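You operate a simulated robot arm through the tools that you are given. There is no shell and no other tool. Be economical: measure what you need, move in short steps, check, and stop when the job is done.

Carry out the task below with a simulated two-armed robot. There is one attempt and no reset: what you move stays moved.

## Task
Screw the cap back on the multipin connector. Put the orange torch on top of the bagged line card. Close the ties drawer. Put the orange fader cap on the top of the wireless counter away on the work top of the side shelf. Any order will do.

It is judged by the outcome, as a careful person would: the job done as asked, and still so three seconds after it is handed in. It fails if anything else is knocked over, pushed out of place, dropped, spilled or broken. A push-on lid holds only when it is set on centred and level and pressed home; a screw cap is set on level and turned clockwise until tight.

## Robot
Two 7-joint arms with two-finger parallel grippers on one trunk, on a base that drives. Base frame: it is fixed to the floor where the robot stands at the start and does not move with it; the origin is under the middle of the robot, x ahead of it, y to its left, z up. Readings come in m, rad, newtons and seconds.
The left shoulder is at the start at [0.05, 0.161, 1.098], the right one opposite. With the tool pointing down near the work surface each hand reaches from about 0.24 to 0.68 m from the robot's upright axis, wherever it stands, measured 20 degrees to its own side. Places, roughly: bagged line card [0.5, -0.25, 0.75]; multipin connector [0.5, 0.25, 1]; orange fader cap (3x4x3 cm) [-1.6, -3.9, 0.9]; orange torch (5x5x15 cm) [0.4, 0.1, 0.9]; ties drawer [-1.5, -1.8, 0.6]; work top of the side shelf [-1.4, -5.7, 0.7]. Payload 3.43 kg a hand.
The TCP of each hand is the grasp point between the finger pads, 0.03 m short of the fingertips. In the tool frame z runs along the fingers and y along their closing line. The gripper opens to 0.094 m. The fingers are 0.028 m wide and 0.01 m thick; the gripper's body (0.05 by 0.096 m) begins 0.055 m behind the TCP.
Orientation is that of the tool frame in the base frame, as a unit quaternion [w, x, y, z]. With the fingers straight down and closing along the base's y, the tool's x points along the base's -x, its y along +y and its z along -z.

## Interface
- The arms move only by the tool move_arm. It takes "left_moves", "right_moves" or both (then of equal length, played together; a hand with none holds still); each is a list of rows, each an object (a shift or turn left out is 0, a gripper value left out holds the last) with "linear": the shift along the tool's x, y, z in m, a list of three; "dr": the turn, a rotation vector about the tool's x, y, z in rad, a list of three; "grip": the opening, from 0 (shut) to 1 (fully open). In form: [{"linear": [x, y, z], "dr": [wx, wy, wz], "grip": grip}, ...]. A call has 1 to 20 rows; each row shifts and turns the commanded pose from where the row before left it, along the tool's axes as they then stand. Each row takes 0.2 s and may step no farther than 0.05 m and 0.15 rad from the row before; otherwise, or with a gripper value out of range, the whole call is refused. Where a pose cannot be reached the arm comes as near as it can. A force on the tool above 40 N (or 10 N above the force at the start of the call, whichever is more), or a blocked arm, ends the call early, and 0.2 s more pass. Each finger travels about 0.045 m/s and halts on what it meets, pressing with about 39 N; the grip force reading is that of the motor and also rises with nothing between the fingers. The clock runs only during rows and for 0.2 s after the last one: add rows that do not move to give the fingers time. The reply holds the time, the measured pose of the TCP, the force on the tool along the base axes, the opening and the grip force, in the units named above and with some noise, with the torque about the TCP (base axes, N m) and any sound that the robot's microphone picked up, and new pictures: "show" is both (left out), scene, wrist or none (wrist: the cameras of the hands that moved).
- Cameras (640 x 400 px; columns grow to the right, rows downward): "scene" is now at [0.1343, 0.0094, 1.2423]; the picture's right is [0.11, -0.99, 0.00], its down [-0.38, -0.04, -0.93] and it looks along [0.92, 0.10, -0.38] (base axes); focal length 214 px, centre (320, 200). "left" rides on the left gripper at [0.076, -0.014, -0.102] in its tool frame; the picture's right is [0.18, 0.98, 0.00], its down [-0.75, 0.14, -0.64] and it looks along [-0.63, 0.12, 0.77] (tool axes); focal length 243 px, centre (320, 200). "right" rides on the right gripper at [0.076, 0.014, -0.103] in its tool frame; the picture's right is [-0.18, 0.98, 0.00], its down [-0.75, -0.14, -0.64] and it looks along [-0.63, -0.12, 0.77] (tool axes); focal length 243 px, centre (320, 200). There is no depth. A picture from a camera that has moved, and an enlarged one, comes with that camera's place and axes in the base frame and with its lens.
- move_column(by): slides the trunk up (or, below 0, down) by that many m; the arms and the scene camera ride with it, the base frame stays. It gives what a move gives, with no picture.
- steer(legs): drives the robot by 1 to 6 legs, each [ahead, left, turn to the left] in m, m and rad, along the robot's own axes; the way and the turn of a leg run together, so that a leg with both is an arc; at most 1.5 m and 3.142 rad a leg. The arms and the cameras ride along, it lands a little off, and it stops where it bumps. It gives what a move gives, and a new picture of the scene camera.
- turn_head(pan, tilt): turns the head with the scene camera to pan (to the left, within 1.396 rad either way) and tilt (down, from -0.506 to 1.204), counted from straight ahead of the robot. It gives what a move gives, and a new picture of the scene camera.
- enlarge(camera, box): a new picture of the part [left, top, right, bottom] of that camera's present view, enlarged. The clock stands still meanwhile.
- finish_job(): hands the job in; it is judged then, once.

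Go step by step. Nothing tells you exact positions but the pictures and the camera data: compare them with the known pose of the tool, close in by small moves and look again before you grip or let go. The budget is 165 turns and 260 pictures, counting those below and the enlarged ones. Unless the task says otherwise, let go and move clear before handing in.

The tools are called after "Request:" as name(argument=value, ...) on one line, values as JSON. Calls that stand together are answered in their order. move_arm: Moves the arms, as the interface text tells. Its arguments: {"type":"object","properties":{"left_moves":{"type":"array","items":{"type":"object","properties":{"linear":{"type":"array","items":{"type":"number"}},"dr":{"type":"array","items":{"type":"number"}},"grip":{"type":"number"}}}},"right_moves":{"type":"array","items":{"type":"object","properties":{"linear":{"type":"array","items":{"type":"number"}},"dr":{"type":"array","items":{"type":"number"}},"grip":{"type":"number"}}}},"show":{"type":"string","enum":["both","scene","wrist","none"]}},"required":[]} The other tools are called the same way: move_column (by) slides the trunk up or down; steer (legs) drives the base; turn_head (pan, tilt) turns the head that bears the scene camera; enlarge (camera, box) takes an enlarged picture of a part of a camera's view; finish_job () hands the job in.

At the start:

```text
time: 0.0
left_tool_pos: [0.4037, 0.3859, 1.2046]
left_orientation: [0.0, 0.0, 1.0, -0.001]
left_ft_force: [-0.3, 0.4, 0.2]
left_moment: [-0.03, 0.04, 0.02]
left_finger_gap: 0.094
left_grasp_force: 0.1
right_tool_pos: [0.343, -0.0526, 1.1254]
right_orientation: [0.0, 0.0, 1.0, 0.001]
right_ft_force: [1.8, -1.0, 0.8]
right_moment: [0.01, 0.01, -0.01]
right_finger_gap: 0.0937
right_grasp_force: 0.1
trunk travel left (down, up): [-0.125, 0.142]
robot x, y, heading: [-0.0006, 0.0008, 0.001]
head pan, tilt: [0.11, 0.389]
```

scene: 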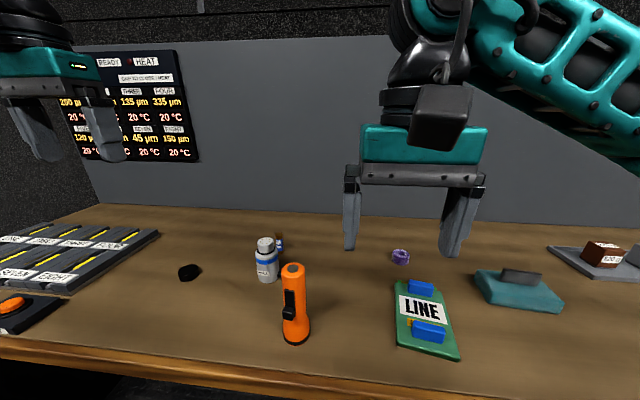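
right: 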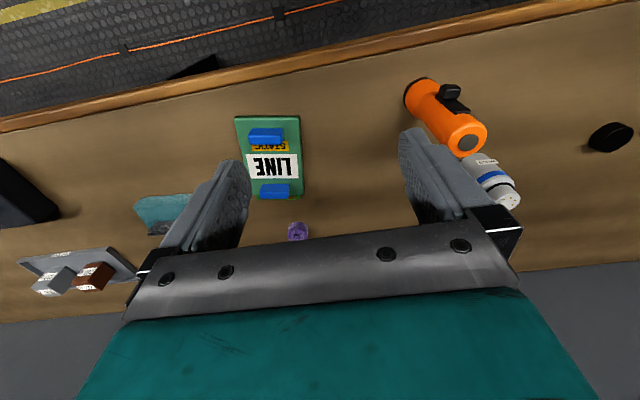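
left: 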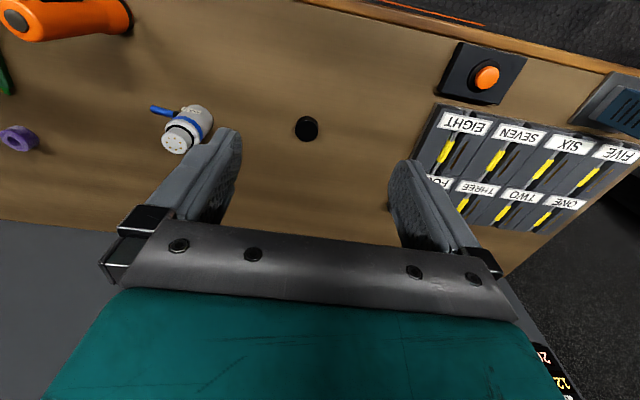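

I see the torch, the connector (white with a blue band), its black cap and a green LINE card. I'll look at each closely before planning.

Request:
enlarge(camera="scene", box=[360, 230, 520, 370])

Request:
enlarge(camera="scene", box=[160, 220, 330, 350])

Request:
enlarge(camera="left", box=[120, 80, 340, 220])

Request:
enlarge(camera="right", box=[200, 100, 340, 250])

```text
2.86 times, centred on (440, 300) of scene
camera zoom: at [0.1343, 0.0094, 1.2423], right [0.11, -0.99, 0.0], down [-0.38, -0.04, -0.93], along [0.92, 0.1, -0.38], focal length 613 px, centre (-23, -86)
```

zoom: 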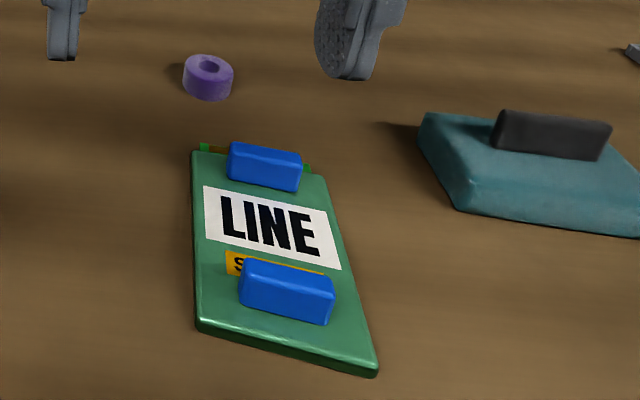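

```text
3.08 times, centred on (245, 285) of scene
camera zoom: at [0.1343, 0.0094, 1.2423], right [0.11, -0.99, 0.0], down [-0.38, -0.04, -0.93], along [0.92, 0.1, -0.38], focal length 660 px, centre (551, -62)
```

zoom: 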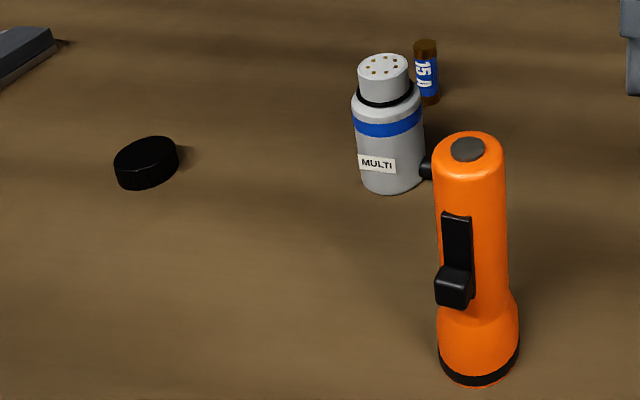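

```text
2.86 times, centred on (230, 150) of left
camera zoom: at [0.327, 0.372, 1.3065], right [-0.18, 0.98, 0.0], down [0.75, 0.14, 0.64], along [0.63, 0.12, -0.77], focal length 693 px, centre (577, 343)
```

zoom: 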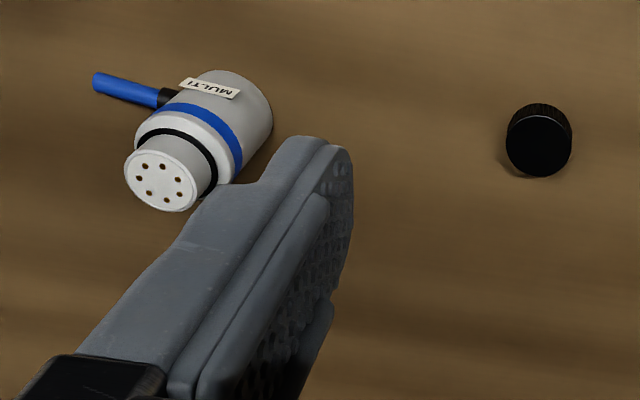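

```text
2.67 times, centred on (270, 175) of right
camera zoom: at [0.2664, -0.039, 1.2281], right [0.18, 0.98, 0.0], down [0.75, -0.14, 0.64], along [0.63, -0.12, -0.77], focal length 647 px, centre (453, 267)
```

zoom: 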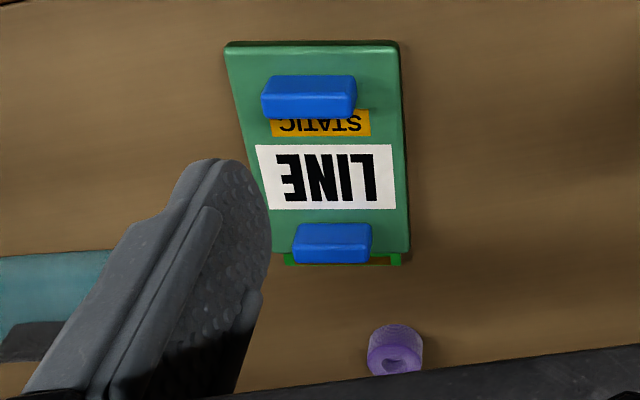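

The connector stands at about (0.55, 0.185) with its neck top near z 0.955, and the cap lies open side down at about (0.52, 0.385). The torch is at about (0.401, 0.081) with its top near 1.012. I'll do the torch first, bringing the right hand over it.

Request:
move_arm(right_moves=[{"linear": [-0.019, 0.044, 0], "grip": 1}, {"linear": [-0.019, 0.045, 0]}, {"linear": [-0.02, 0.045, 0]}, {"linear": [0, 0, 0.03]}, {}])

```text
time: 1.2
left_tool_pos: [0.4038, 0.3863, 1.2037]
left_orientation: [-0.001, 0.0, 1.0, 0.0]
left_ft_force: [0.4, 0.1, 0.1]
left_moment: [0.02, 0.01, 0.0]
left_finger_gap: 0.0937
left_grasp_force: 0.1
right_tool_pos: [0.3999, 0.0824, 1.0969]
right_orientation: [0.0, 0.0, 1.0, 0.0]
right_ft_force: [-0.3, -0.2, 0.5]
right_moment: [0.0, -0.01, 0.0]
right_finger_gap: 0.0939
right_grasp_force: 0.1
trunk travel left (down, up): [-0.125, 0.142]
robot x, y, heading: [-0.0014, 0.0022, 0.001]
head pan, tilt: [0.11, 0.389]
camera scene: at [0.1342, 0.0095, 1.2423], right [0.11, -0.99, 0.0], down [-0.38, -0.04, -0.93], along [0.92, 0.1, -0.38], focal length 214 px, centre (320, 200)
camera right: at [0.3239, 0.0964, 1.1987], right [0.18, 0.98, 0.0], down [0.75, -0.14, 0.64], along [0.63, -0.12, -0.77], focal length 243 px, centre (320, 200)
```

scene: 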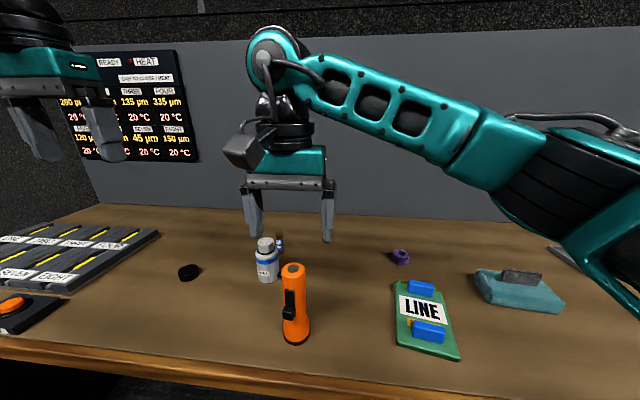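
right: 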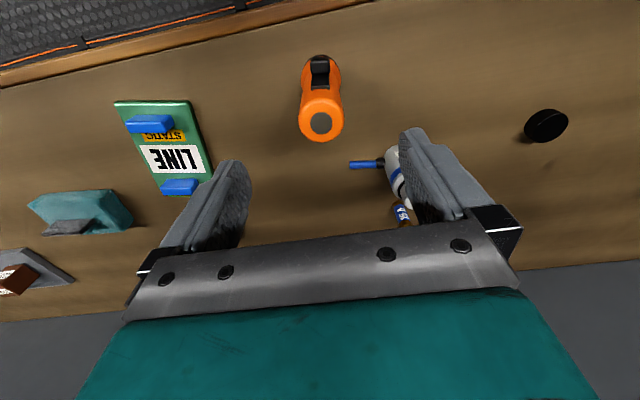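

The hand is centred over the torch, within about 3 mm. I'll go down over the barrel and grip it.

Request:
move_arm(right_moves=[{"linear": [0.001, 0.001, 0.04]}, {"linear": [0, 0, 0.04]}, {"linear": [0, 0, 0.045]}, {}, {"grip": 0.2}, {"grip": 0.2}, {"grip": 0.2}, {"grip": 0.2}, {"grip": 0.2}, {"grip": 0.2}, {"grip": 0.2}])

```text
time: 3.6
left_tool_pos: [0.4043, 0.3867, 1.2034]
left_orientation: [0.0, 0.001, 1.0, -0.001]
left_ft_force: [-0.9, 0.5, 0.1]
left_moment: [0.0, -0.02, 0.01]
left_finger_gap: 0.0943
left_grasp_force: 0.1
right_tool_pos: [0.4003, 0.0825, 0.9714]
right_orientation: [0.0, 0.001, 1.0, 0.0]
right_ft_force: [0.5, 0.1, 0.4]
right_moment: [0.02, 0.04, 0.03]
right_finger_gap: 0.0372
right_grasp_force: 38.9
trunk travel left (down, up): [-0.125, 0.142]
robot x, y, heading: [-0.0015, -0.0018, -0.001]
head pan, tilt: [0.11, 0.389]
camera scene: at [0.1343, 0.0094, 1.2423], right [0.11, -0.99, 0.0], down [-0.38, -0.04, -0.93], along [0.92, 0.1, -0.38], focal length 214 px, centre (320, 200)
camera right: at [0.3236, 0.0965, 1.0741], right [0.18, 0.98, 0.0], down [0.75, -0.14, 0.64], along [0.63, -0.12, -0.77], focal length 243 px, centre (320, 200)
```

scene: 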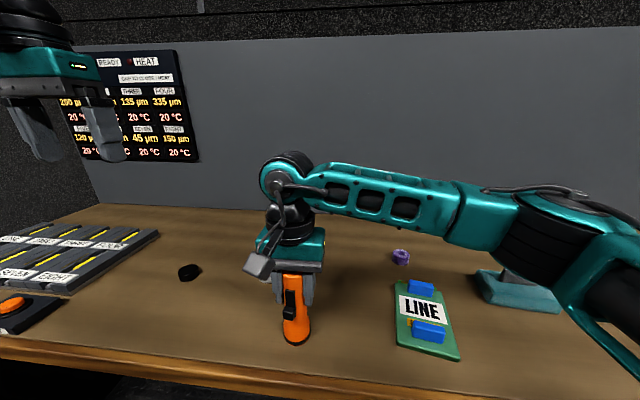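
right: 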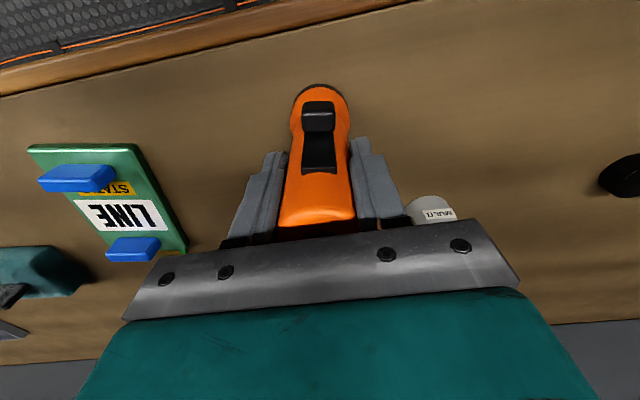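

The torch is gripped with a 37 mm gap. I'll lift it and carry it over the clear middle of the card, which is at about (0.472, -0.161).

Request:
move_arm(right_moves=[{"linear": [0, 0, -0.03]}, {"linear": [0, 0, -0.035]}, {"linear": [0, 0, -0.035]}, {"linear": [-0.01, -0.04, 0]}, {"linear": [-0.012, -0.04, 0]}, {"linear": [-0.012, -0.04, 0]}, {"linear": [-0.012, -0.04, 0]}, {"linear": [-0.012, -0.04, 0]}, {"linear": [-0.012, -0.043, 0]}, {}, {}])

```text
time: 6.0
left_tool_pos: [0.4037, 0.3867, 1.2041]
left_orientation: [0.0, 0.0, 1.0, 0.0]
left_ft_force: [-0.7, -0.8, -0.6]
left_moment: [-0.04, -0.02, -0.01]
left_finger_gap: 0.0942
left_grasp_force: 0.0
right_tool_pos: [0.4694, -0.1616, 1.0703]
right_orientation: [0.001, 0.0, 1.0, 0.002]
right_ft_force: [-0.2, 0.7, -1.5]
right_moment: [0.0, -0.01, 0.0]
right_finger_gap: 0.0369
right_grasp_force: 39.2
trunk travel left (down, up): [-0.125, 0.142]
robot x, y, heading: [-0.002, -0.0005, -0.003]
head pan, tilt: [0.11, 0.389]
camera scene: at [0.1344, 0.0093, 1.2423], right [0.11, -0.99, 0.0], down [-0.38, -0.04, -0.93], along [0.92, 0.1, -0.38], focal length 214 px, centre (320, 200)
camera right: at [0.3942, -0.1478, 1.1728], right [0.18, 0.98, 0.0], down [0.75, -0.14, 0.64], along [0.63, -0.12, -0.77], focal length 243 px, centre (320, 200)
```

scene: 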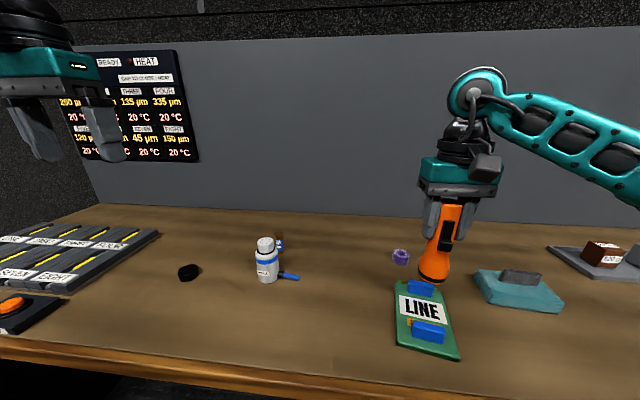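
right: 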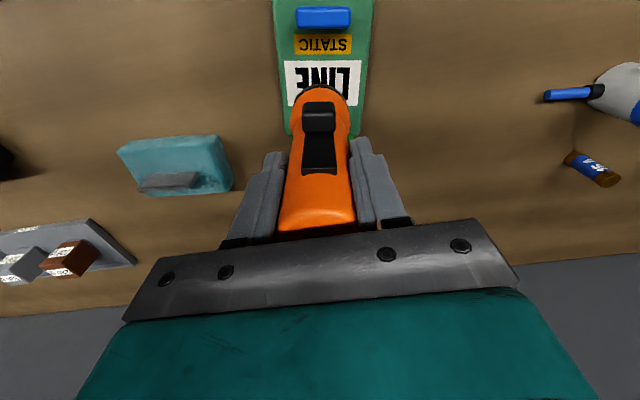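

The label's centre and the midpoint between the blocks give a target near (0.463, -0.16). I'll shift back 6 mm and go down to just above the card.

Request:
move_arm(right_moves=[{"linear": [0.006, 0.001, 0.02]}, {"linear": [0, 0, 0.03]}, {"linear": [0, 0, 0.02]}, {"linear": [0, 0, 0.01]}, {}])

Request:
enlarge(camera="scene", box=[370, 220, 510, 370])

```text
time: 7.2
left_tool_pos: [0.403, 0.387, 1.204]
left_orientation: [0.0, 0.0, 1.0, 0.0]
left_ft_force: [0.3, -1.1, -0.4]
left_moment: [-0.01, 0.02, 0.02]
left_finger_gap: 0.0939
left_grasp_force: 0.1
right_tool_pos: [0.4641, -0.1595, 0.9899]
right_orientation: [-0.001, 0.001, 1.0, 0.0]
right_ft_force: [0.5, 0.0, -1.8]
right_moment: [0.04, -0.02, -0.01]
right_finger_gap: 0.0371
right_grasp_force: 39.5
trunk travel left (down, up): [-0.125, 0.142]
robot x, y, heading: [0.0006, 0.0027, -0.0]
head pan, tilt: [0.11, 0.389]
camera scene: at [0.1344, 0.0094, 1.2423], right [0.11, -0.99, 0.0], down [-0.38, -0.04, -0.93], along [0.92, 0.1, -0.38], focal length 214 px, centre (320, 200)
camera right: at [0.3873, -0.1453, 1.0924], right [0.18, 0.98, 0.0], down [0.75, -0.14, 0.64], along [0.63, -0.12, -0.77], focal length 243 px, centre (320, 200)
```

scene: 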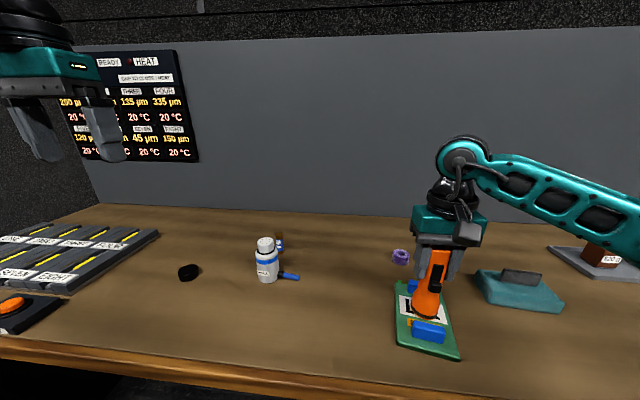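
right: 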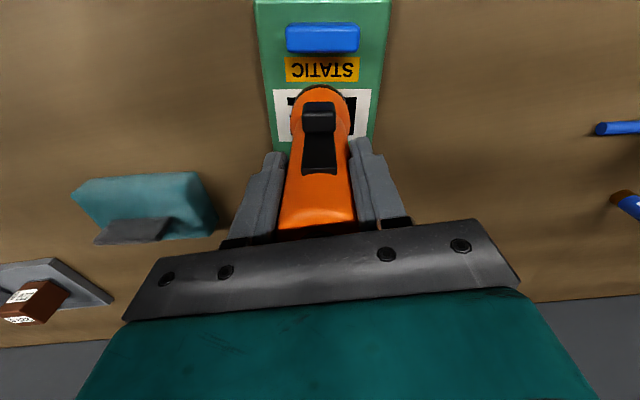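

```text
2.67 times, centred on (440, 295) of scene
camera zoom: at [0.1344, 0.0094, 1.2423], right [0.11, -0.99, 0.0], down [-0.38, -0.04, -0.93], along [0.92, 0.1, -0.38], focal length 572 px, centre (0, -53)
```

zoom: 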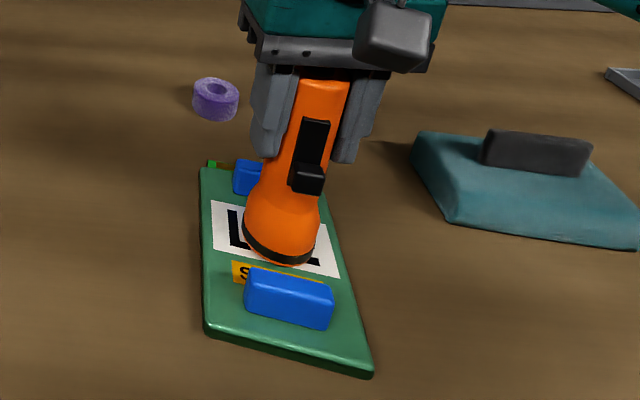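

It's well centred between the blocks. I'll lower in 2 mm steps and watch the force.

Request:
move_arm(right_moves=[{"linear": [0, 0, 0.002]}, {"linear": [0, 0, 0.002]}, {"linear": [0, 0, 0.002]}, {"linear": [0, 0, 0.002]}, {}], show="none")

Request:
enlarge(camera="scene", box=[370, 220, 510, 370])

```text
time: 8.4
left_tool_pos: [0.4033, 0.387, 1.2043]
left_orientation: [0.001, 0.001, 1.0, 0.0]
left_ft_force: [0.1, 0.9, -0.5]
left_moment: [0.01, -0.01, -0.03]
left_finger_gap: 0.0942
left_grasp_force: 0.1
right_tool_pos: [0.4639, -0.1602, 0.9863]
right_orientation: [0.003, 0.001, 1.0, 0.001]
right_ft_force: [1.2, -2.6, 22.8]
right_moment: [-0.42, 0.33, 0.1]
right_finger_gap: 0.0373
right_grasp_force: 38.7
trunk travel left (down, up): [-0.125, 0.142]
robot x, y, heading: [0.002, -0.003, 0.0]
head pan, tilt: [0.11, 0.389]
```

```text
2.67 times, centred on (440, 295) of scene
camera zoom: at [0.1328, 0.0096, 1.2428], right [0.11, -0.99, 0.0], down [-0.38, -0.04, -0.93], along [0.92, 0.1, -0.38], focal length 572 px, centre (0, -53)
```

zoom: 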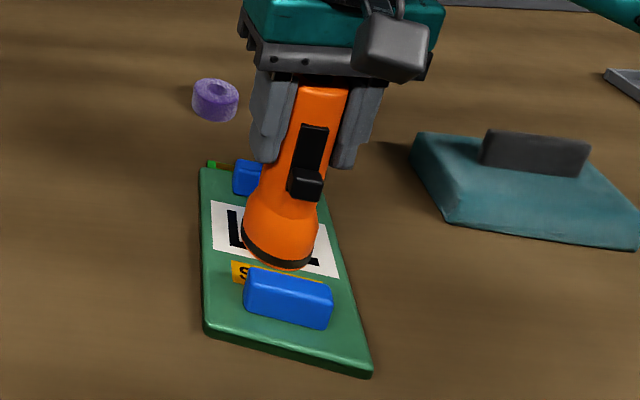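

It touched at z 0.986, with 23 N. I'll ease the force off, then open the fingers, look, and back straight up.

Request:
move_arm(right_moves=[{"linear": [0, 0, -0.004]}, {}, {"grip": 0.5}, {"grip": 0.7}, {"grip": 0.85}, {"grip": 1}, {"grip": 1}, {"grip": 1}])

```text
time: 10.2
left_tool_pos: [0.4027, 0.3865, 1.2035]
left_orientation: [0.0, 0.0, 1.0, 0.0]
left_ft_force: [-1.0, 0.0, -0.9]
left_moment: [-0.01, -0.01, 0.0]
left_finger_gap: 0.0941
left_grasp_force: 0.0
right_tool_pos: [0.4626, -0.1596, 0.9865]
right_orientation: [0.001, 0.0, 1.0, 0.001]
right_ft_force: [0.2, 0.5, -0.6]
right_moment: [0.03, -0.03, 0.01]
right_finger_gap: 0.094
right_grasp_force: 0.1
trunk travel left (down, up): [-0.125, 0.142]
robot x, y, heading: [0.0005, -0.0026, 0.004]
head pan, tilt: [0.11, 0.389]
camera scene: at [0.1343, 0.0094, 1.2423], right [0.11, -0.99, 0.0], down [-0.38, -0.04, -0.93], along [0.92, 0.1, -0.38], focal length 214 px, centre (320, 200)
camera right: at [0.3871, -0.1459, 1.0887], right [0.18, 0.98, 0.0], down [0.75, -0.14, 0.64], along [0.63, -0.12, -0.77], focal length 243 px, centre (320, 200)
```

scene: 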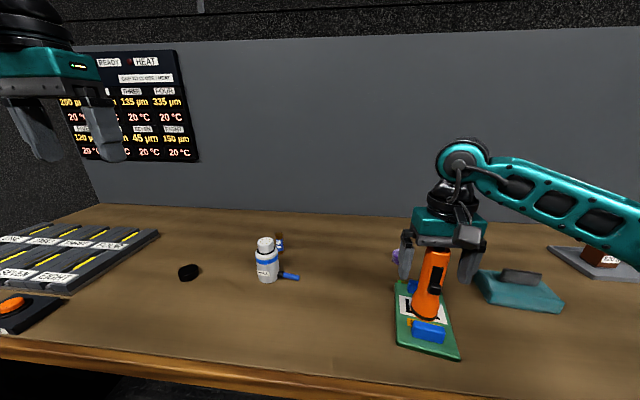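
right: 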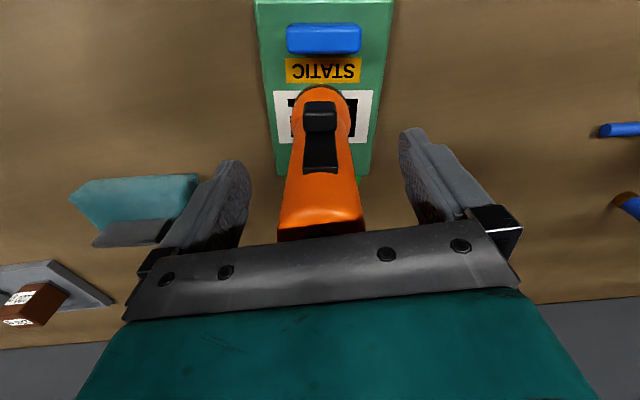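

The torch stands on the card. I'll raise the right hand clear and bring the left hand over the cap for a closer look.

Request:
move_arm(right_moves=[{"linear": [0, 0, -0.03]}, {"linear": [0, 0, -0.04]}, {"linear": [0, 0, -0.05]}, {"linear": [0, 0, -0.05]}, {}, {}], left_moves=[{"linear": [-0.03, 0, 0.02], "grip": 1}, {"linear": [-0.03, 0, 0.04]}, {"linear": [-0.03, 0, 0.04]}, {"linear": [-0.03, 0, 0.04]}, {}, {}])

Request:
enlarge(camera="left", box=[170, 60, 420, 220])

```text
time: 11.6
left_tool_pos: [0.5243, 0.3859, 1.0639]
left_orientation: [0.001, 0.0, 1.0, 0.0]
left_ft_force: [-0.1, -0.8, 0.0]
left_moment: [0.02, 0.02, -0.02]
left_finger_gap: 0.0939
left_grasp_force: 0.1
right_tool_pos: [0.4625, -0.1604, 1.1573]
right_orientation: [0.0, 0.001, 1.0, 0.001]
right_ft_force: [-0.6, -0.5, 0.8]
right_moment: [-0.02, 0.02, -0.03]
right_finger_gap: 0.094
right_grasp_force: 0.2
trunk travel left (down, up): [-0.125, 0.142]
robot x, y, heading: [-0.0013, -0.0002, 0.001]
head pan, tilt: [0.11, 0.389]
camera scene: at [0.1343, 0.0094, 1.2423], right [0.11, -0.99, 0.0], down [-0.38, -0.04, -0.93], along [0.92, 0.1, -0.38], focal length 214 px, centre (320, 200)
camera right: at [0.3868, -0.1461, 1.2591], right [0.18, 0.98, 0.0], down [0.75, -0.14, 0.64], along [0.63, -0.12, -0.77], focal length 243 px, centre (320, 200)
camera left: at [0.4478, 0.3719, 1.1658], right [-0.18, 0.98, 0.0], down [0.75, 0.14, 0.64], along [0.63, 0.12, -0.77], focal length 243 px, centre (320, 200)
```

scene: 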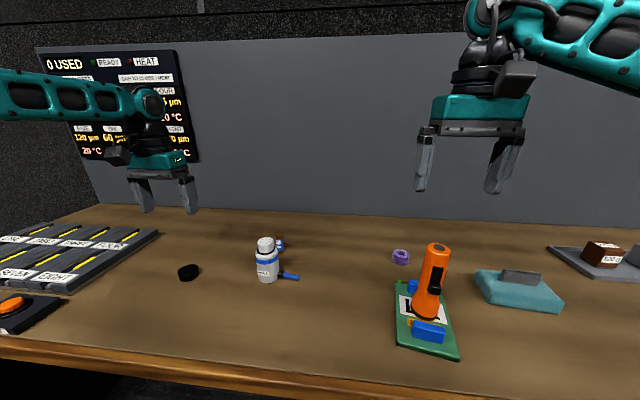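
right: 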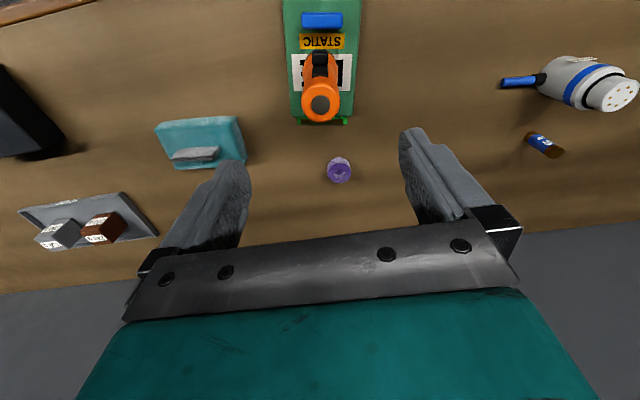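
left: 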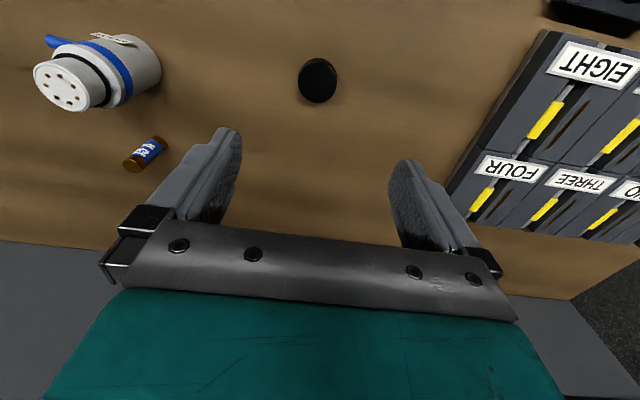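

```text
2.50 times, centred on (295, 140) of left
camera zoom: at [0.4478, 0.3719, 1.1658], right [-0.18, 0.98, 0.0], down [0.75, 0.14, 0.64], along [0.63, 0.12, -0.77], focal length 606 px, centre (382, 350)
```

zoom: 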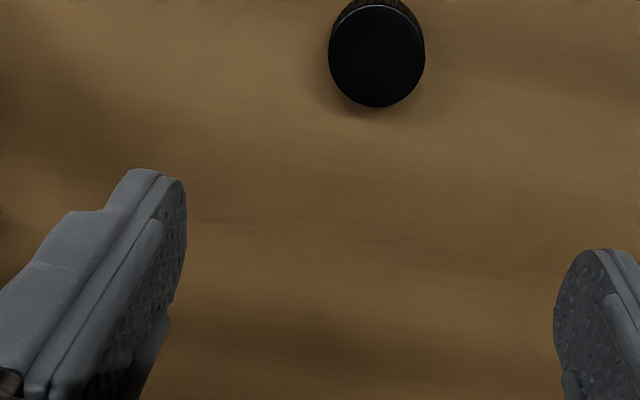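

The cap is open side down, about 42 mm across, centred near (0.5195, 0.384). I'll line up and come down partway to check.

Request:
move_arm(left_moves=[{"linear": [0.005, -0.002, 0.03]}, {"linear": [0, 0, 0.045]}, {"linear": [0, 0, 0.04]}, {}, {}], show="wrist")

```text
time: 12.8
left_tool_pos: [0.5192, 0.3845, 0.95]
left_orientation: [-0.001, -0.001, 1.0, -0.001]
left_ft_force: [1.1, 0.6, -0.1]
left_moment: [-0.01, 0.02, 0.02]
left_finger_gap: 0.0942
left_grasp_force: 0.1
right_tool_pos: [0.4634, -0.1608, 1.1565]
right_orientation: [0.0, 0.0, 1.0, 0.001]
right_ft_force: [0.1, 0.6, 0.3]
right_moment: [-0.01, 0.0, 0.02]
right_finger_gap: 0.0942
right_grasp_force: 0.1
trunk travel left (down, up): [-0.125, 0.142]
robot x, y, heading: [-0.001, 0.0025, -0.004]
head pan, tilt: [0.11, 0.389]
camera left: at [0.4426, 0.3706, 1.0524], right [-0.18, 0.98, 0.0], down [0.75, 0.14, 0.64], along [0.63, 0.12, -0.77], focal length 243 px, centre (320, 200)
```

left: 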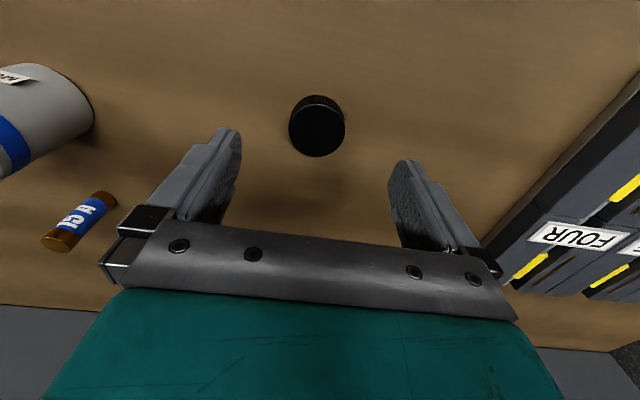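

Alignment is within 1.5 mm. I'll go down and close gently on the cap.

Request:
move_arm(left_moves=[{"linear": [0, -0.001, 0.03]}, {"linear": [0, 0, 0.025]}, {}, {"grip": 0.3}, {"grip": 0.3}, {"grip": 0.3}, {"grip": 0.3}, {"grip": 0.3}, {"grip": 0.3}, {"grip": 0.3}], show="wrist")

```text
time: 15.0
left_tool_pos: [0.519, 0.3842, 0.895]
left_orientation: [0.001, 0.0, 1.0, -0.001]
left_ft_force: [0.3, 0.4, 0.3]
left_moment: [-0.01, 0.03, -0.03]
left_finger_gap: 0.0424
left_grasp_force: 38.7
right_tool_pos: [0.4641, -0.1607, 1.1578]
right_orientation: [0.0, 0.0, 1.0, 0.001]
right_ft_force: [0.1, 0.1, -0.5]
right_moment: [-0.02, 0.0, -0.01]
right_finger_gap: 0.0938
right_grasp_force: 0.0
trunk travel left (down, up): [-0.125, 0.142]
robot x, y, heading: [0.0019, 0.004, 0.002]
head pan, tilt: [0.11, 0.389]
camera left: at [0.4426, 0.3691, 0.9971], right [-0.18, 0.98, 0.0], down [0.75, 0.14, 0.64], along [0.63, 0.12, -0.77], focal length 243 px, centre (320, 200)
```

left: 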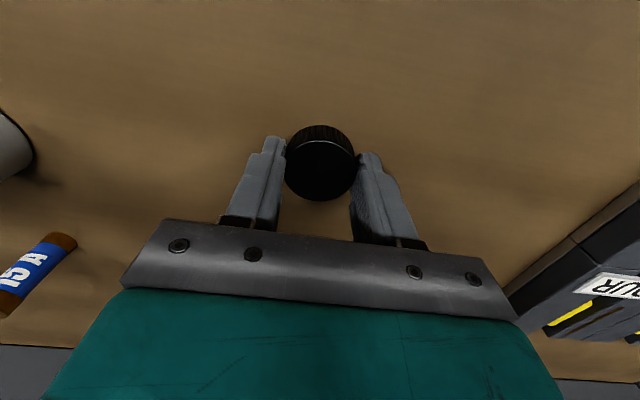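

The cap is held, with a 42 mm gap, and its centre sits about 2–3 mm behind the TCP. I'll lift it and carry it above the connector neck, which I put at about (0.539, 0.182, top 0.956).

Request:
move_arm(left_moves=[{"linear": [0, 0, -0.04]}, {"linear": [0, 0, -0.05]}, {"linear": [0, 0, -0.05]}, {"linear": [-0.005, -0.04, 0]}, {"linear": [-0.005, -0.04, 0]}, {"linear": [-0.005, -0.04, 0]}, {"linear": [-0.005, -0.04, 0]}, {"linear": [-0.002, -0.042, 0]}, {}, {}])

Request:
enlarge(camera="scene", box=[200, 180, 340, 290])

```text
time: 17.2
left_tool_pos: [0.5248, 0.1929, 1.0336]
left_orientation: [0.002, 0.0, 1.0, -0.001]
left_ft_force: [0.5, 1.0, 0.4]
left_moment: [0.01, 0.02, -0.02]
left_finger_gap: 0.0421
left_grasp_force: 39.0
left hand out of reach, approached as far as the arm can: row 8
right_tool_pos: [0.4634, -0.1614, 1.1563]
right_orientation: [-0.001, 0.0, 1.0, 0.001]
right_ft_force: [-0.2, -1.0, 0.2]
right_moment: [0.01, -0.04, 0.02]
right_finger_gap: 0.0941
right_grasp_force: 0.0
trunk travel left (down, up): [-0.125, 0.142]
robot x, y, heading: [0.0016, -0.002, -0.002]
head pan, tilt: [0.11, 0.389]
camera scene: at [0.1342, 0.0094, 1.2423], right [0.11, -0.99, 0.0], down [-0.38, -0.04, -0.93], along [0.92, 0.1, -0.38], focal length 214 px, centre (320, 200)
camera left: at [0.448, 0.1787, 1.1348], right [-0.19, 0.98, 0.0], down [0.75, 0.14, 0.64], along [0.63, 0.12, -0.77], focal length 243 px, centre (320, 200)
```

scene: 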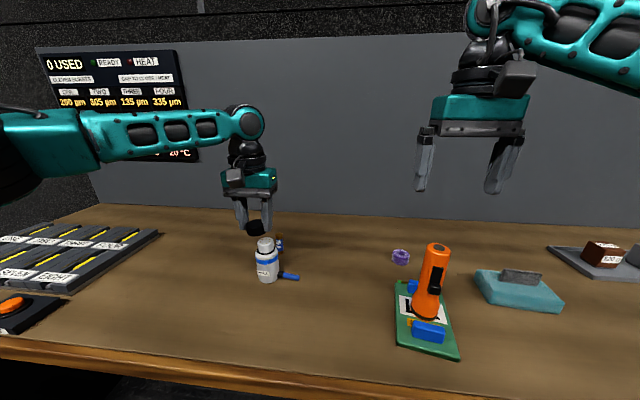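
left: 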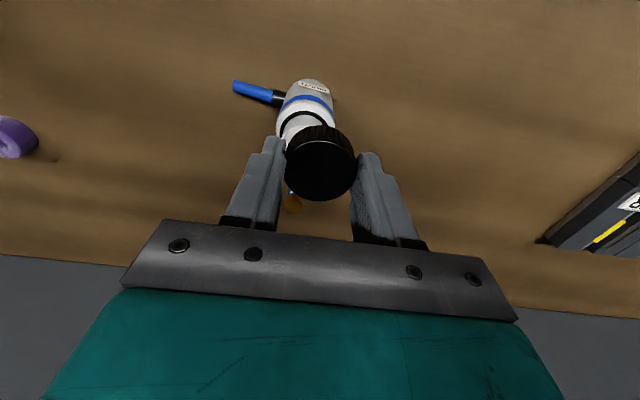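

```text
3.64 times, centred on (270, 235) of scene
camera zoom: at [0.1342, 0.0094, 1.2423], right [0.11, -0.99, 0.0], down [-0.38, -0.04, -0.93], along [0.92, 0.1, -0.38], focal length 780 px, centre (502, 73)
```

zoom: 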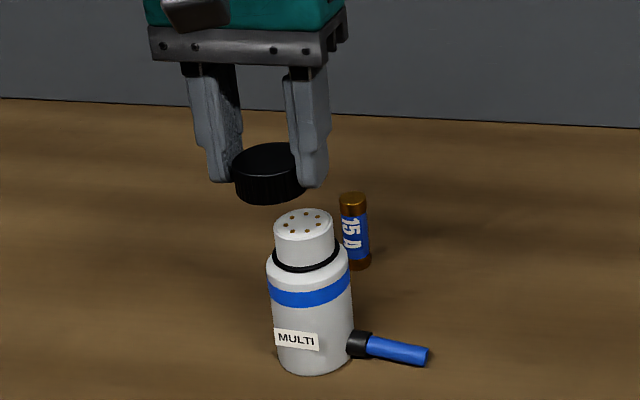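

The left arm is at its limit here. I'll sidestep the base 0.12 m to the right so the connector sits further out on the left hand's side.

Request:
steer(legs=[[0, -0.12, 0]])

```text
time: 18.4
left_tool_pos: [0.5254, 0.0734, 1.0333]
left_orientation: [0.0, 0.001, 1.0, -0.002]
left_ft_force: [-0.6, -1.2, 0.6]
left_moment: [0.02, -0.02, -0.01]
left_finger_gap: 0.0423
left_grasp_force: 39.5
right_tool_pos: [0.4621, -0.281, 1.1562]
right_orientation: [0.0, 0.001, 1.0, 0.0]
right_ft_force: [-0.8, -0.1, 0.6]
right_moment: [0.02, -0.02, -0.02]
right_finger_gap: 0.094
right_grasp_force: 0.0
trunk travel left (down, up): [-0.125, 0.142]
robot x, y, heading: [0.0005, -0.1203, -0.003]
head pan, tilt: [0.11, 0.389]
camera scene: at [0.1343, -0.1111, 1.2423], right [0.11, -0.99, 0.0], down [-0.38, -0.04, -0.93], along [0.92, 0.1, -0.38], focal length 214 px, centre (320, 200)
```

scene: 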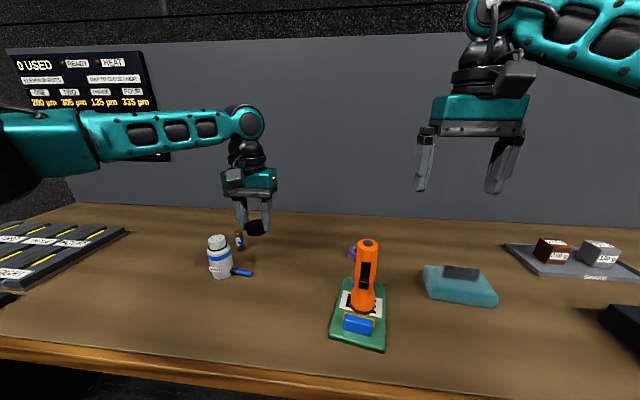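

The move was clean. I'll enlarge the connector from this new viewpoint to triangulate its top.

Request:
enlarge(camera="scene", box=[180, 220, 260, 290])

Request:
enlarge(camera="right", box=[320, 0, 640, 200])

```text
5.71 times, centred on (220, 255) of scene
camera zoom: at [0.1343, -0.1111, 1.2423], right [0.11, -0.99, 0.0], down [-0.38, -0.04, -0.93], along [0.92, 0.1, -0.38], focal length 1226 px, centre (891, -114)
```

zoom: 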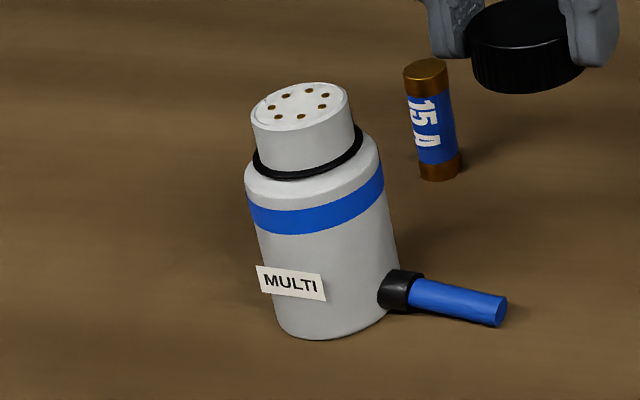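

```text
2.00 times, centred on (480, 100) of right
camera zoom: at [0.3868, -0.2666, 1.2587], right [0.18, 0.98, 0.0], down [0.75, -0.14, 0.64], along [0.63, -0.12, -0.77], focal length 485 px, centre (0, 400)
```

zoom: 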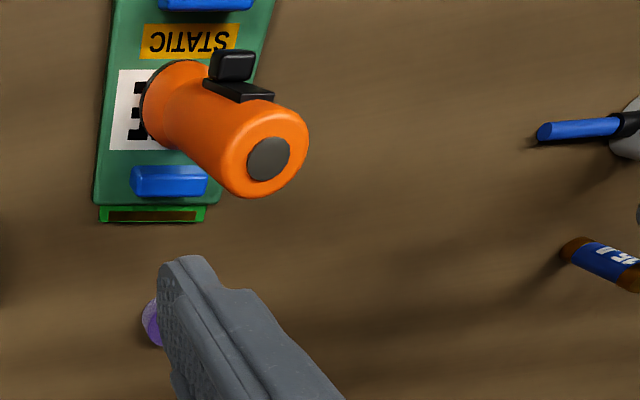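

Triangulation puts the connector top at about (0.541, 0.182, 0.96). I'll bring the held cap over it.

Request:
move_arm(left_moves=[{"linear": [-0.006, 0.036, 0]}, {"linear": [-0.006, 0.036, 0]}, {"linear": [-0.006, 0.0375, 0]}, {}, {}])

Request:
enlarge(camera="scene", box=[180, 200, 280, 290])

Request:
enlarge(camera="left", box=[240, 60, 400, 220])

```text
time: 19.6
left_tool_pos: [0.5431, 0.1819, 1.0317]
left_orientation: [0.001, -0.001, 1.0, 0.0]
left_ft_force: [0.5, 1.1, -1.4]
left_moment: [-0.01, -0.02, -0.03]
left_finger_gap: 0.0423
left_grasp_force: 39.3
right_tool_pos: [0.4642, -0.2809, 1.1569]
right_orientation: [0.001, 0.0, 1.0, 0.001]
right_ft_force: [-0.2, 0.1, -0.6]
right_moment: [-0.02, -0.01, -0.02]
right_finger_gap: 0.0941
right_grasp_force: 0.1
trunk travel left (down, up): [-0.125, 0.142]
robot x, y, heading: [-0.003, -0.1156, 0.001]
head pan, tilt: [0.11, 0.389]
camera scene: at [0.1343, -0.1104, 1.2423], right [0.11, -0.99, 0.0], down [-0.38, -0.04, -0.93], along [0.92, 0.1, -0.38], focal length 214 px, centre (320, 200)
camera left: at [0.4655, 0.1683, 1.1342], right [-0.18, 0.98, 0.0], down [0.75, 0.14, 0.64], along [0.63, 0.12, -0.77], focal length 243 px, centre (320, 200)
```

scene: 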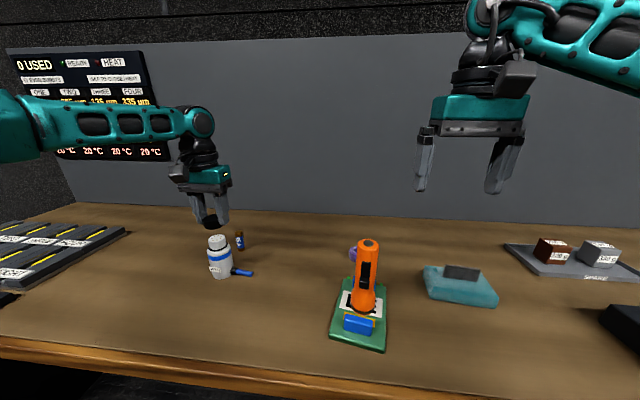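
left: 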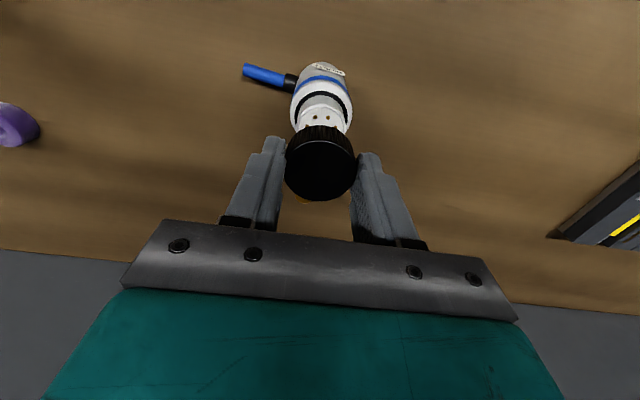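

```text
4.44 times, centred on (230, 245) of scene
camera zoom: at [0.1343, -0.1104, 1.2423], right [0.11, -0.99, 0.0], down [-0.38, -0.04, -0.93], along [0.92, 0.1, -0.38], focal length 953 px, centre (720, 0)
```

zoom: 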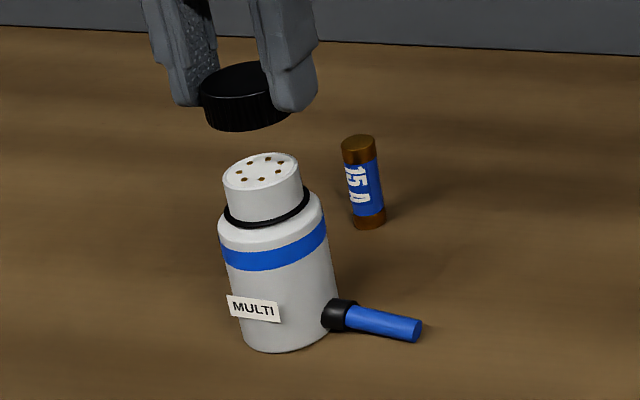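

```text
2.50 times, centred on (320, 140) of left
camera zoom: at [0.4655, 0.1683, 1.1342], right [-0.18, 0.98, 0.0], down [0.75, 0.14, 0.64], along [0.63, 0.12, -0.77], focal length 606 px, centre (320, 350)
```

zoom: 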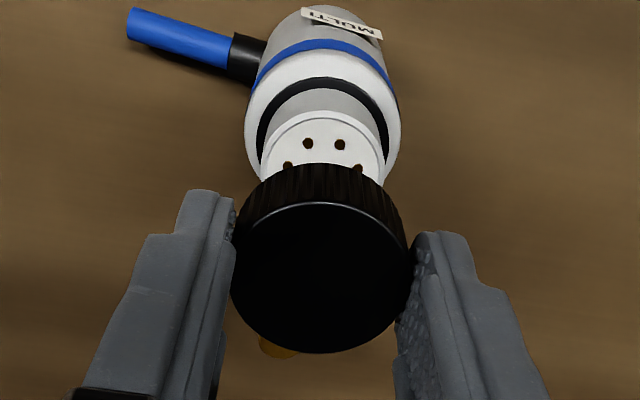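

The cap and neck axes agree within about 1 mm in both views. I'll pre-rotate the wrist counter-clockwise while still clear above, to leave more clockwise travel.

Request:
move_arm(left_moves=[{"dr": [0, 0, -0.15]}, {"dr": [0, 0, -0.15]}, {"dr": [0, 0, -0.15]}, {"dr": [0, 0, -0.15]}, {"dr": [0, 0, -0.15]}, {"dr": [0, 0, -0.15]}, {"dr": [0, 0, -0.15]}, {"dr": [0, 0, -0.15]}, {"dr": [0, 0, -0.15]}, {"dr": [0, 0, -0.15]}, {}, {}])

Request:
enlarge(camera="scene", box=[180, 200, 280, 290])

```text
time: 22.2
left_tool_pos: [0.5424, 0.1833, 1.0327]
left_orientation: [-0.001, -0.682, 0.731, -0.002]
left_ft_force: [0.5, 0.1, -0.1]
left_moment: [0.01, -0.03, -0.01]
left_finger_gap: 0.0425
left_grasp_force: 38.6
right_tool_pos: [0.4629, -0.2808, 1.1582]
right_orientation: [0.0, 0.0, 1.0, 0.0]
right_ft_force: [-0.9, 0.5, 0.0]
right_moment: [0.03, -0.02, 0.02]
right_finger_gap: 0.0937
right_grasp_force: 0.0
trunk travel left (down, up): [-0.125, 0.142]
robot x, y, heading: [-0.0014, -0.1193, 0.0]
head pan, tilt: [0.11, 0.389]
camera scene: at [0.1343, -0.1105, 1.2423], right [0.11, -0.99, 0.0], down [-0.38, -0.04, -0.93], along [0.92, 0.1, -0.38], focal length 214 px, centre (320, 200)
camera left: at [0.5514, 0.1059, 1.1349], right [-0.99, -0.12, 0.0], down [-0.09, 0.76, 0.64], along [-0.07, 0.64, -0.77], focal length 243 px, centre (320, 200)
```

scene: 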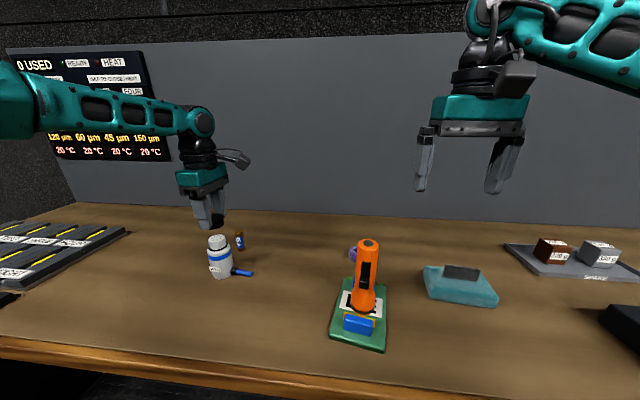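
left: 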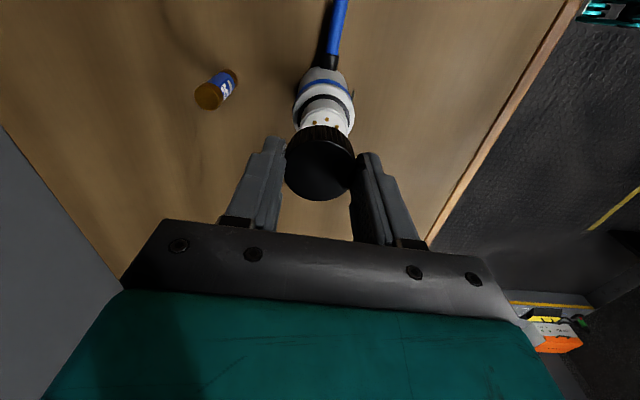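

```text
4.44 times, centred on (230, 245) of scene
camera zoom: at [0.1343, -0.1105, 1.2423], right [0.11, -0.99, 0.0], down [-0.38, -0.04, -0.93], along [0.92, 0.1, -0.38], focal length 953 px, centre (720, 0)
```

zoom: 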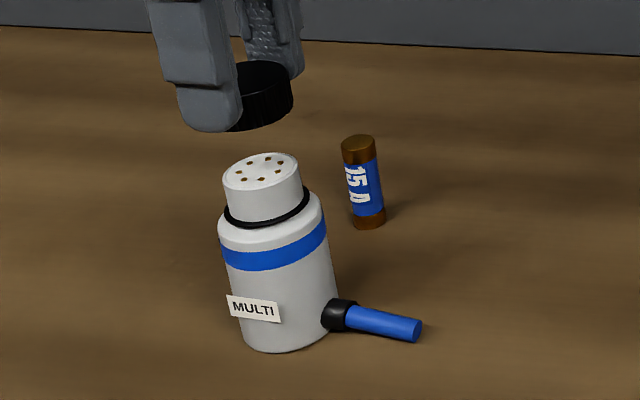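

Request:
enlarge(camera="left", box=[260, 50, 400, 220])

```text
2.35 times, centred on (330, 135) of left
camera zoom: at [0.5514, 0.1059, 1.1349], right [-0.99, -0.12, 0.0], down [-0.09, 0.76, 0.64], along [-0.07, 0.64, -0.77], focal length 571 px, centre (296, 353)
```

zoom: 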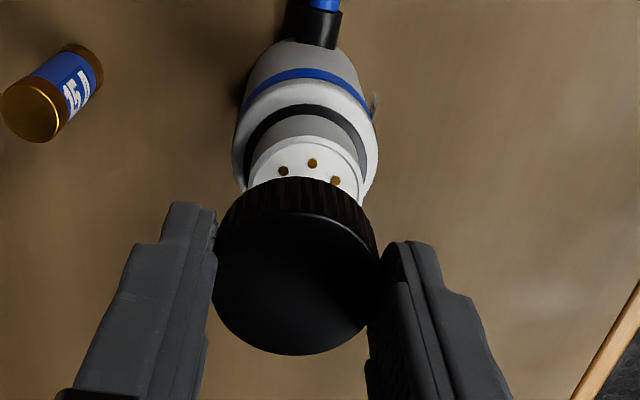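

The neck centre reads (0.540, 0.183) and the cap (0.543, 0.183), so I'll shift 2 mm toward -x. Then I'll go down to just above the neck.

Request:
move_arm(left_moves=[{"linear": [0, 0.0023, 0.015]}, {"linear": [0, 0, 0.017]}, {}, {}], show="none")

Request:
enlarge(camera="scene", box=[180, 200, 280, 290])

Request:
enlarge(camera="left", box=[260, 50, 400, 220])

```text
time: 23.2
left_tool_pos: [0.5413, 0.1828, 0.9987]
left_orientation: [0.0, -0.682, 0.731, -0.001]
left_ft_force: [0.0, 0.2, 0.1]
left_moment: [0.0, 0.01, 0.02]
left_finger_gap: 0.0424
left_grasp_force: 39.1
right_tool_pos: [0.4629, -0.2804, 1.1561]
right_orientation: [0.0, 0.0, 1.0, 0.001]
right_ft_force: [0.0, 0.4, 0.8]
right_moment: [-0.03, 0.0, 0.0]
right_finger_gap: 0.0941
right_grasp_force: 0.1
trunk travel left (down, up): [-0.125, 0.142]
robot x, y, heading: [-0.0024, -0.1233, -0.0]
head pan, tilt: [0.11, 0.389]
```

```text
4.44 times, centred on (230, 245) of scene
camera zoom: at [0.1343, -0.1104, 1.2423], right [0.11, -0.99, 0.0], down [-0.38, -0.04, -0.93], along [0.92, 0.1, -0.38], focal length 953 px, centre (720, 0)
```

zoom: 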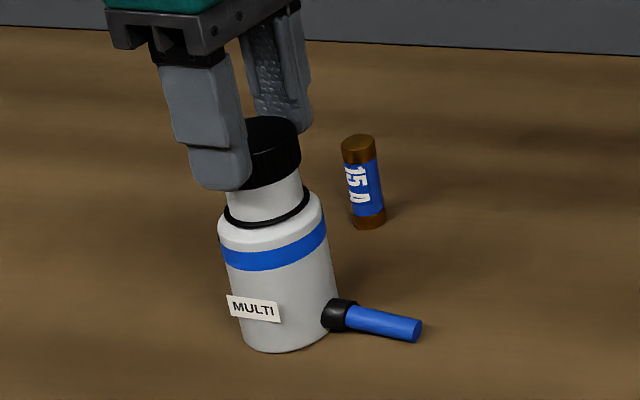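

```text
2.35 times, centred on (330, 135) of left
camera zoom: at [0.5491, 0.1059, 1.1024], right [-0.99, -0.11, 0.0], down [-0.09, 0.76, 0.64], along [-0.07, 0.64, -0.77], focal length 571 px, centre (296, 353)
```

zoom: 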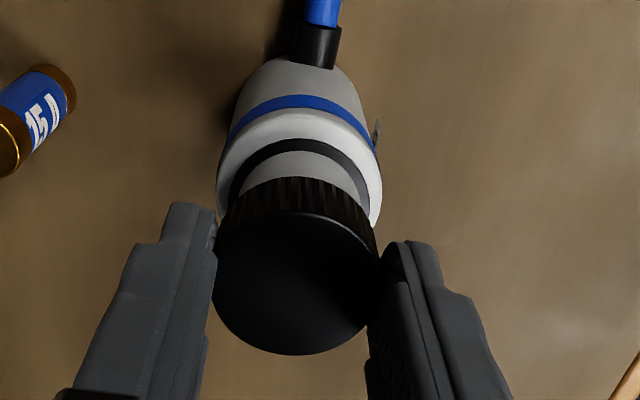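

The cap looks aligned to about 1 mm. I'll make a small correction and lower in 2 mm steps until it touches.

Request:
move_arm(left_moves=[{"linear": [0.0006, 0.0007, 0.002]}, {"linear": [0, 0, 0.002]}, {"linear": [0, 0, 0.002]}, {"linear": [0, 0, 0.002]}, {}], show="none")

```text
time: 24.4
left_tool_pos: [0.54, 0.1829, 0.992]
left_orientation: [0.0, -0.682, 0.731, -0.001]
left_ft_force: [-1.1, 0.4, -1.1]
left_moment: [0.01, -0.03, 0.02]
left_finger_gap: 0.0423
left_grasp_force: 39.3
right_tool_pos: [0.4627, -0.28, 1.1565]
right_orientation: [0.0, -0.001, 1.0, 0.001]
right_ft_force: [0.1, -0.5, 0.4]
right_moment: [-0.01, -0.03, -0.01]
right_finger_gap: 0.0938
right_grasp_force: 0.0
trunk travel left (down, up): [-0.125, 0.142]
robot x, y, heading: [0.0001, -0.1197, 0.0]
head pan, tilt: [0.11, 0.389]
```

Request:
move_arm(left_moves=[{"linear": [0, 0, 0.002]}, {"linear": [0, 0, 0.002]}, {"linear": [0, 0, 0.002]}, {}], show="none")

Request:
enlarge(camera="scene", box=[180, 200, 280, 290])

```text
time: 25.4
left_tool_pos: [0.5399, 0.1822, 0.9851]
left_orientation: [0.0, -0.682, 0.731, -0.001]
left_ft_force: [-0.4, 0.0, 0.0]
left_moment: [0.01, 0.02, -0.03]
left_finger_gap: 0.0425
left_grasp_force: 39.3
right_tool_pos: [0.4623, -0.281, 1.1561]
right_orientation: [0.0, 0.0, 1.0, 0.0]
right_ft_force: [0.4, 0.7, -0.2]
right_moment: [-0.01, -0.02, 0.01]
right_finger_gap: 0.0939
right_grasp_force: 0.0
trunk travel left (down, up): [-0.125, 0.142]
robot x, y, heading: [0.0021, -0.1234, -0.002]
head pan, tilt: [0.11, 0.389]
```

```text
4.44 times, centred on (230, 245) of scene
camera zoom: at [0.1343, -0.1105, 1.2423], right [0.11, -0.99, 0.0], down [-0.38, -0.04, -0.93], along [0.92, 0.1, -0.38], focal length 953 px, centre (720, 0)
```

zoom: 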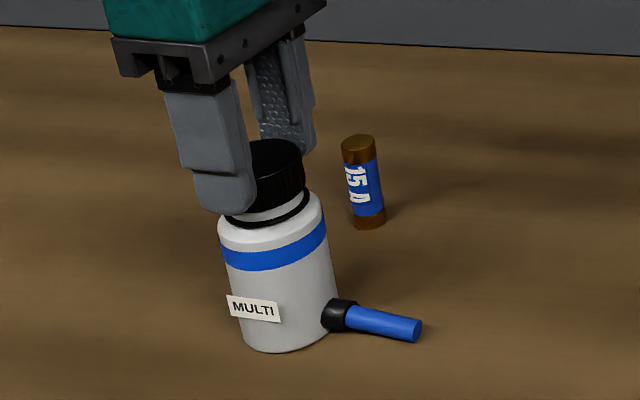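

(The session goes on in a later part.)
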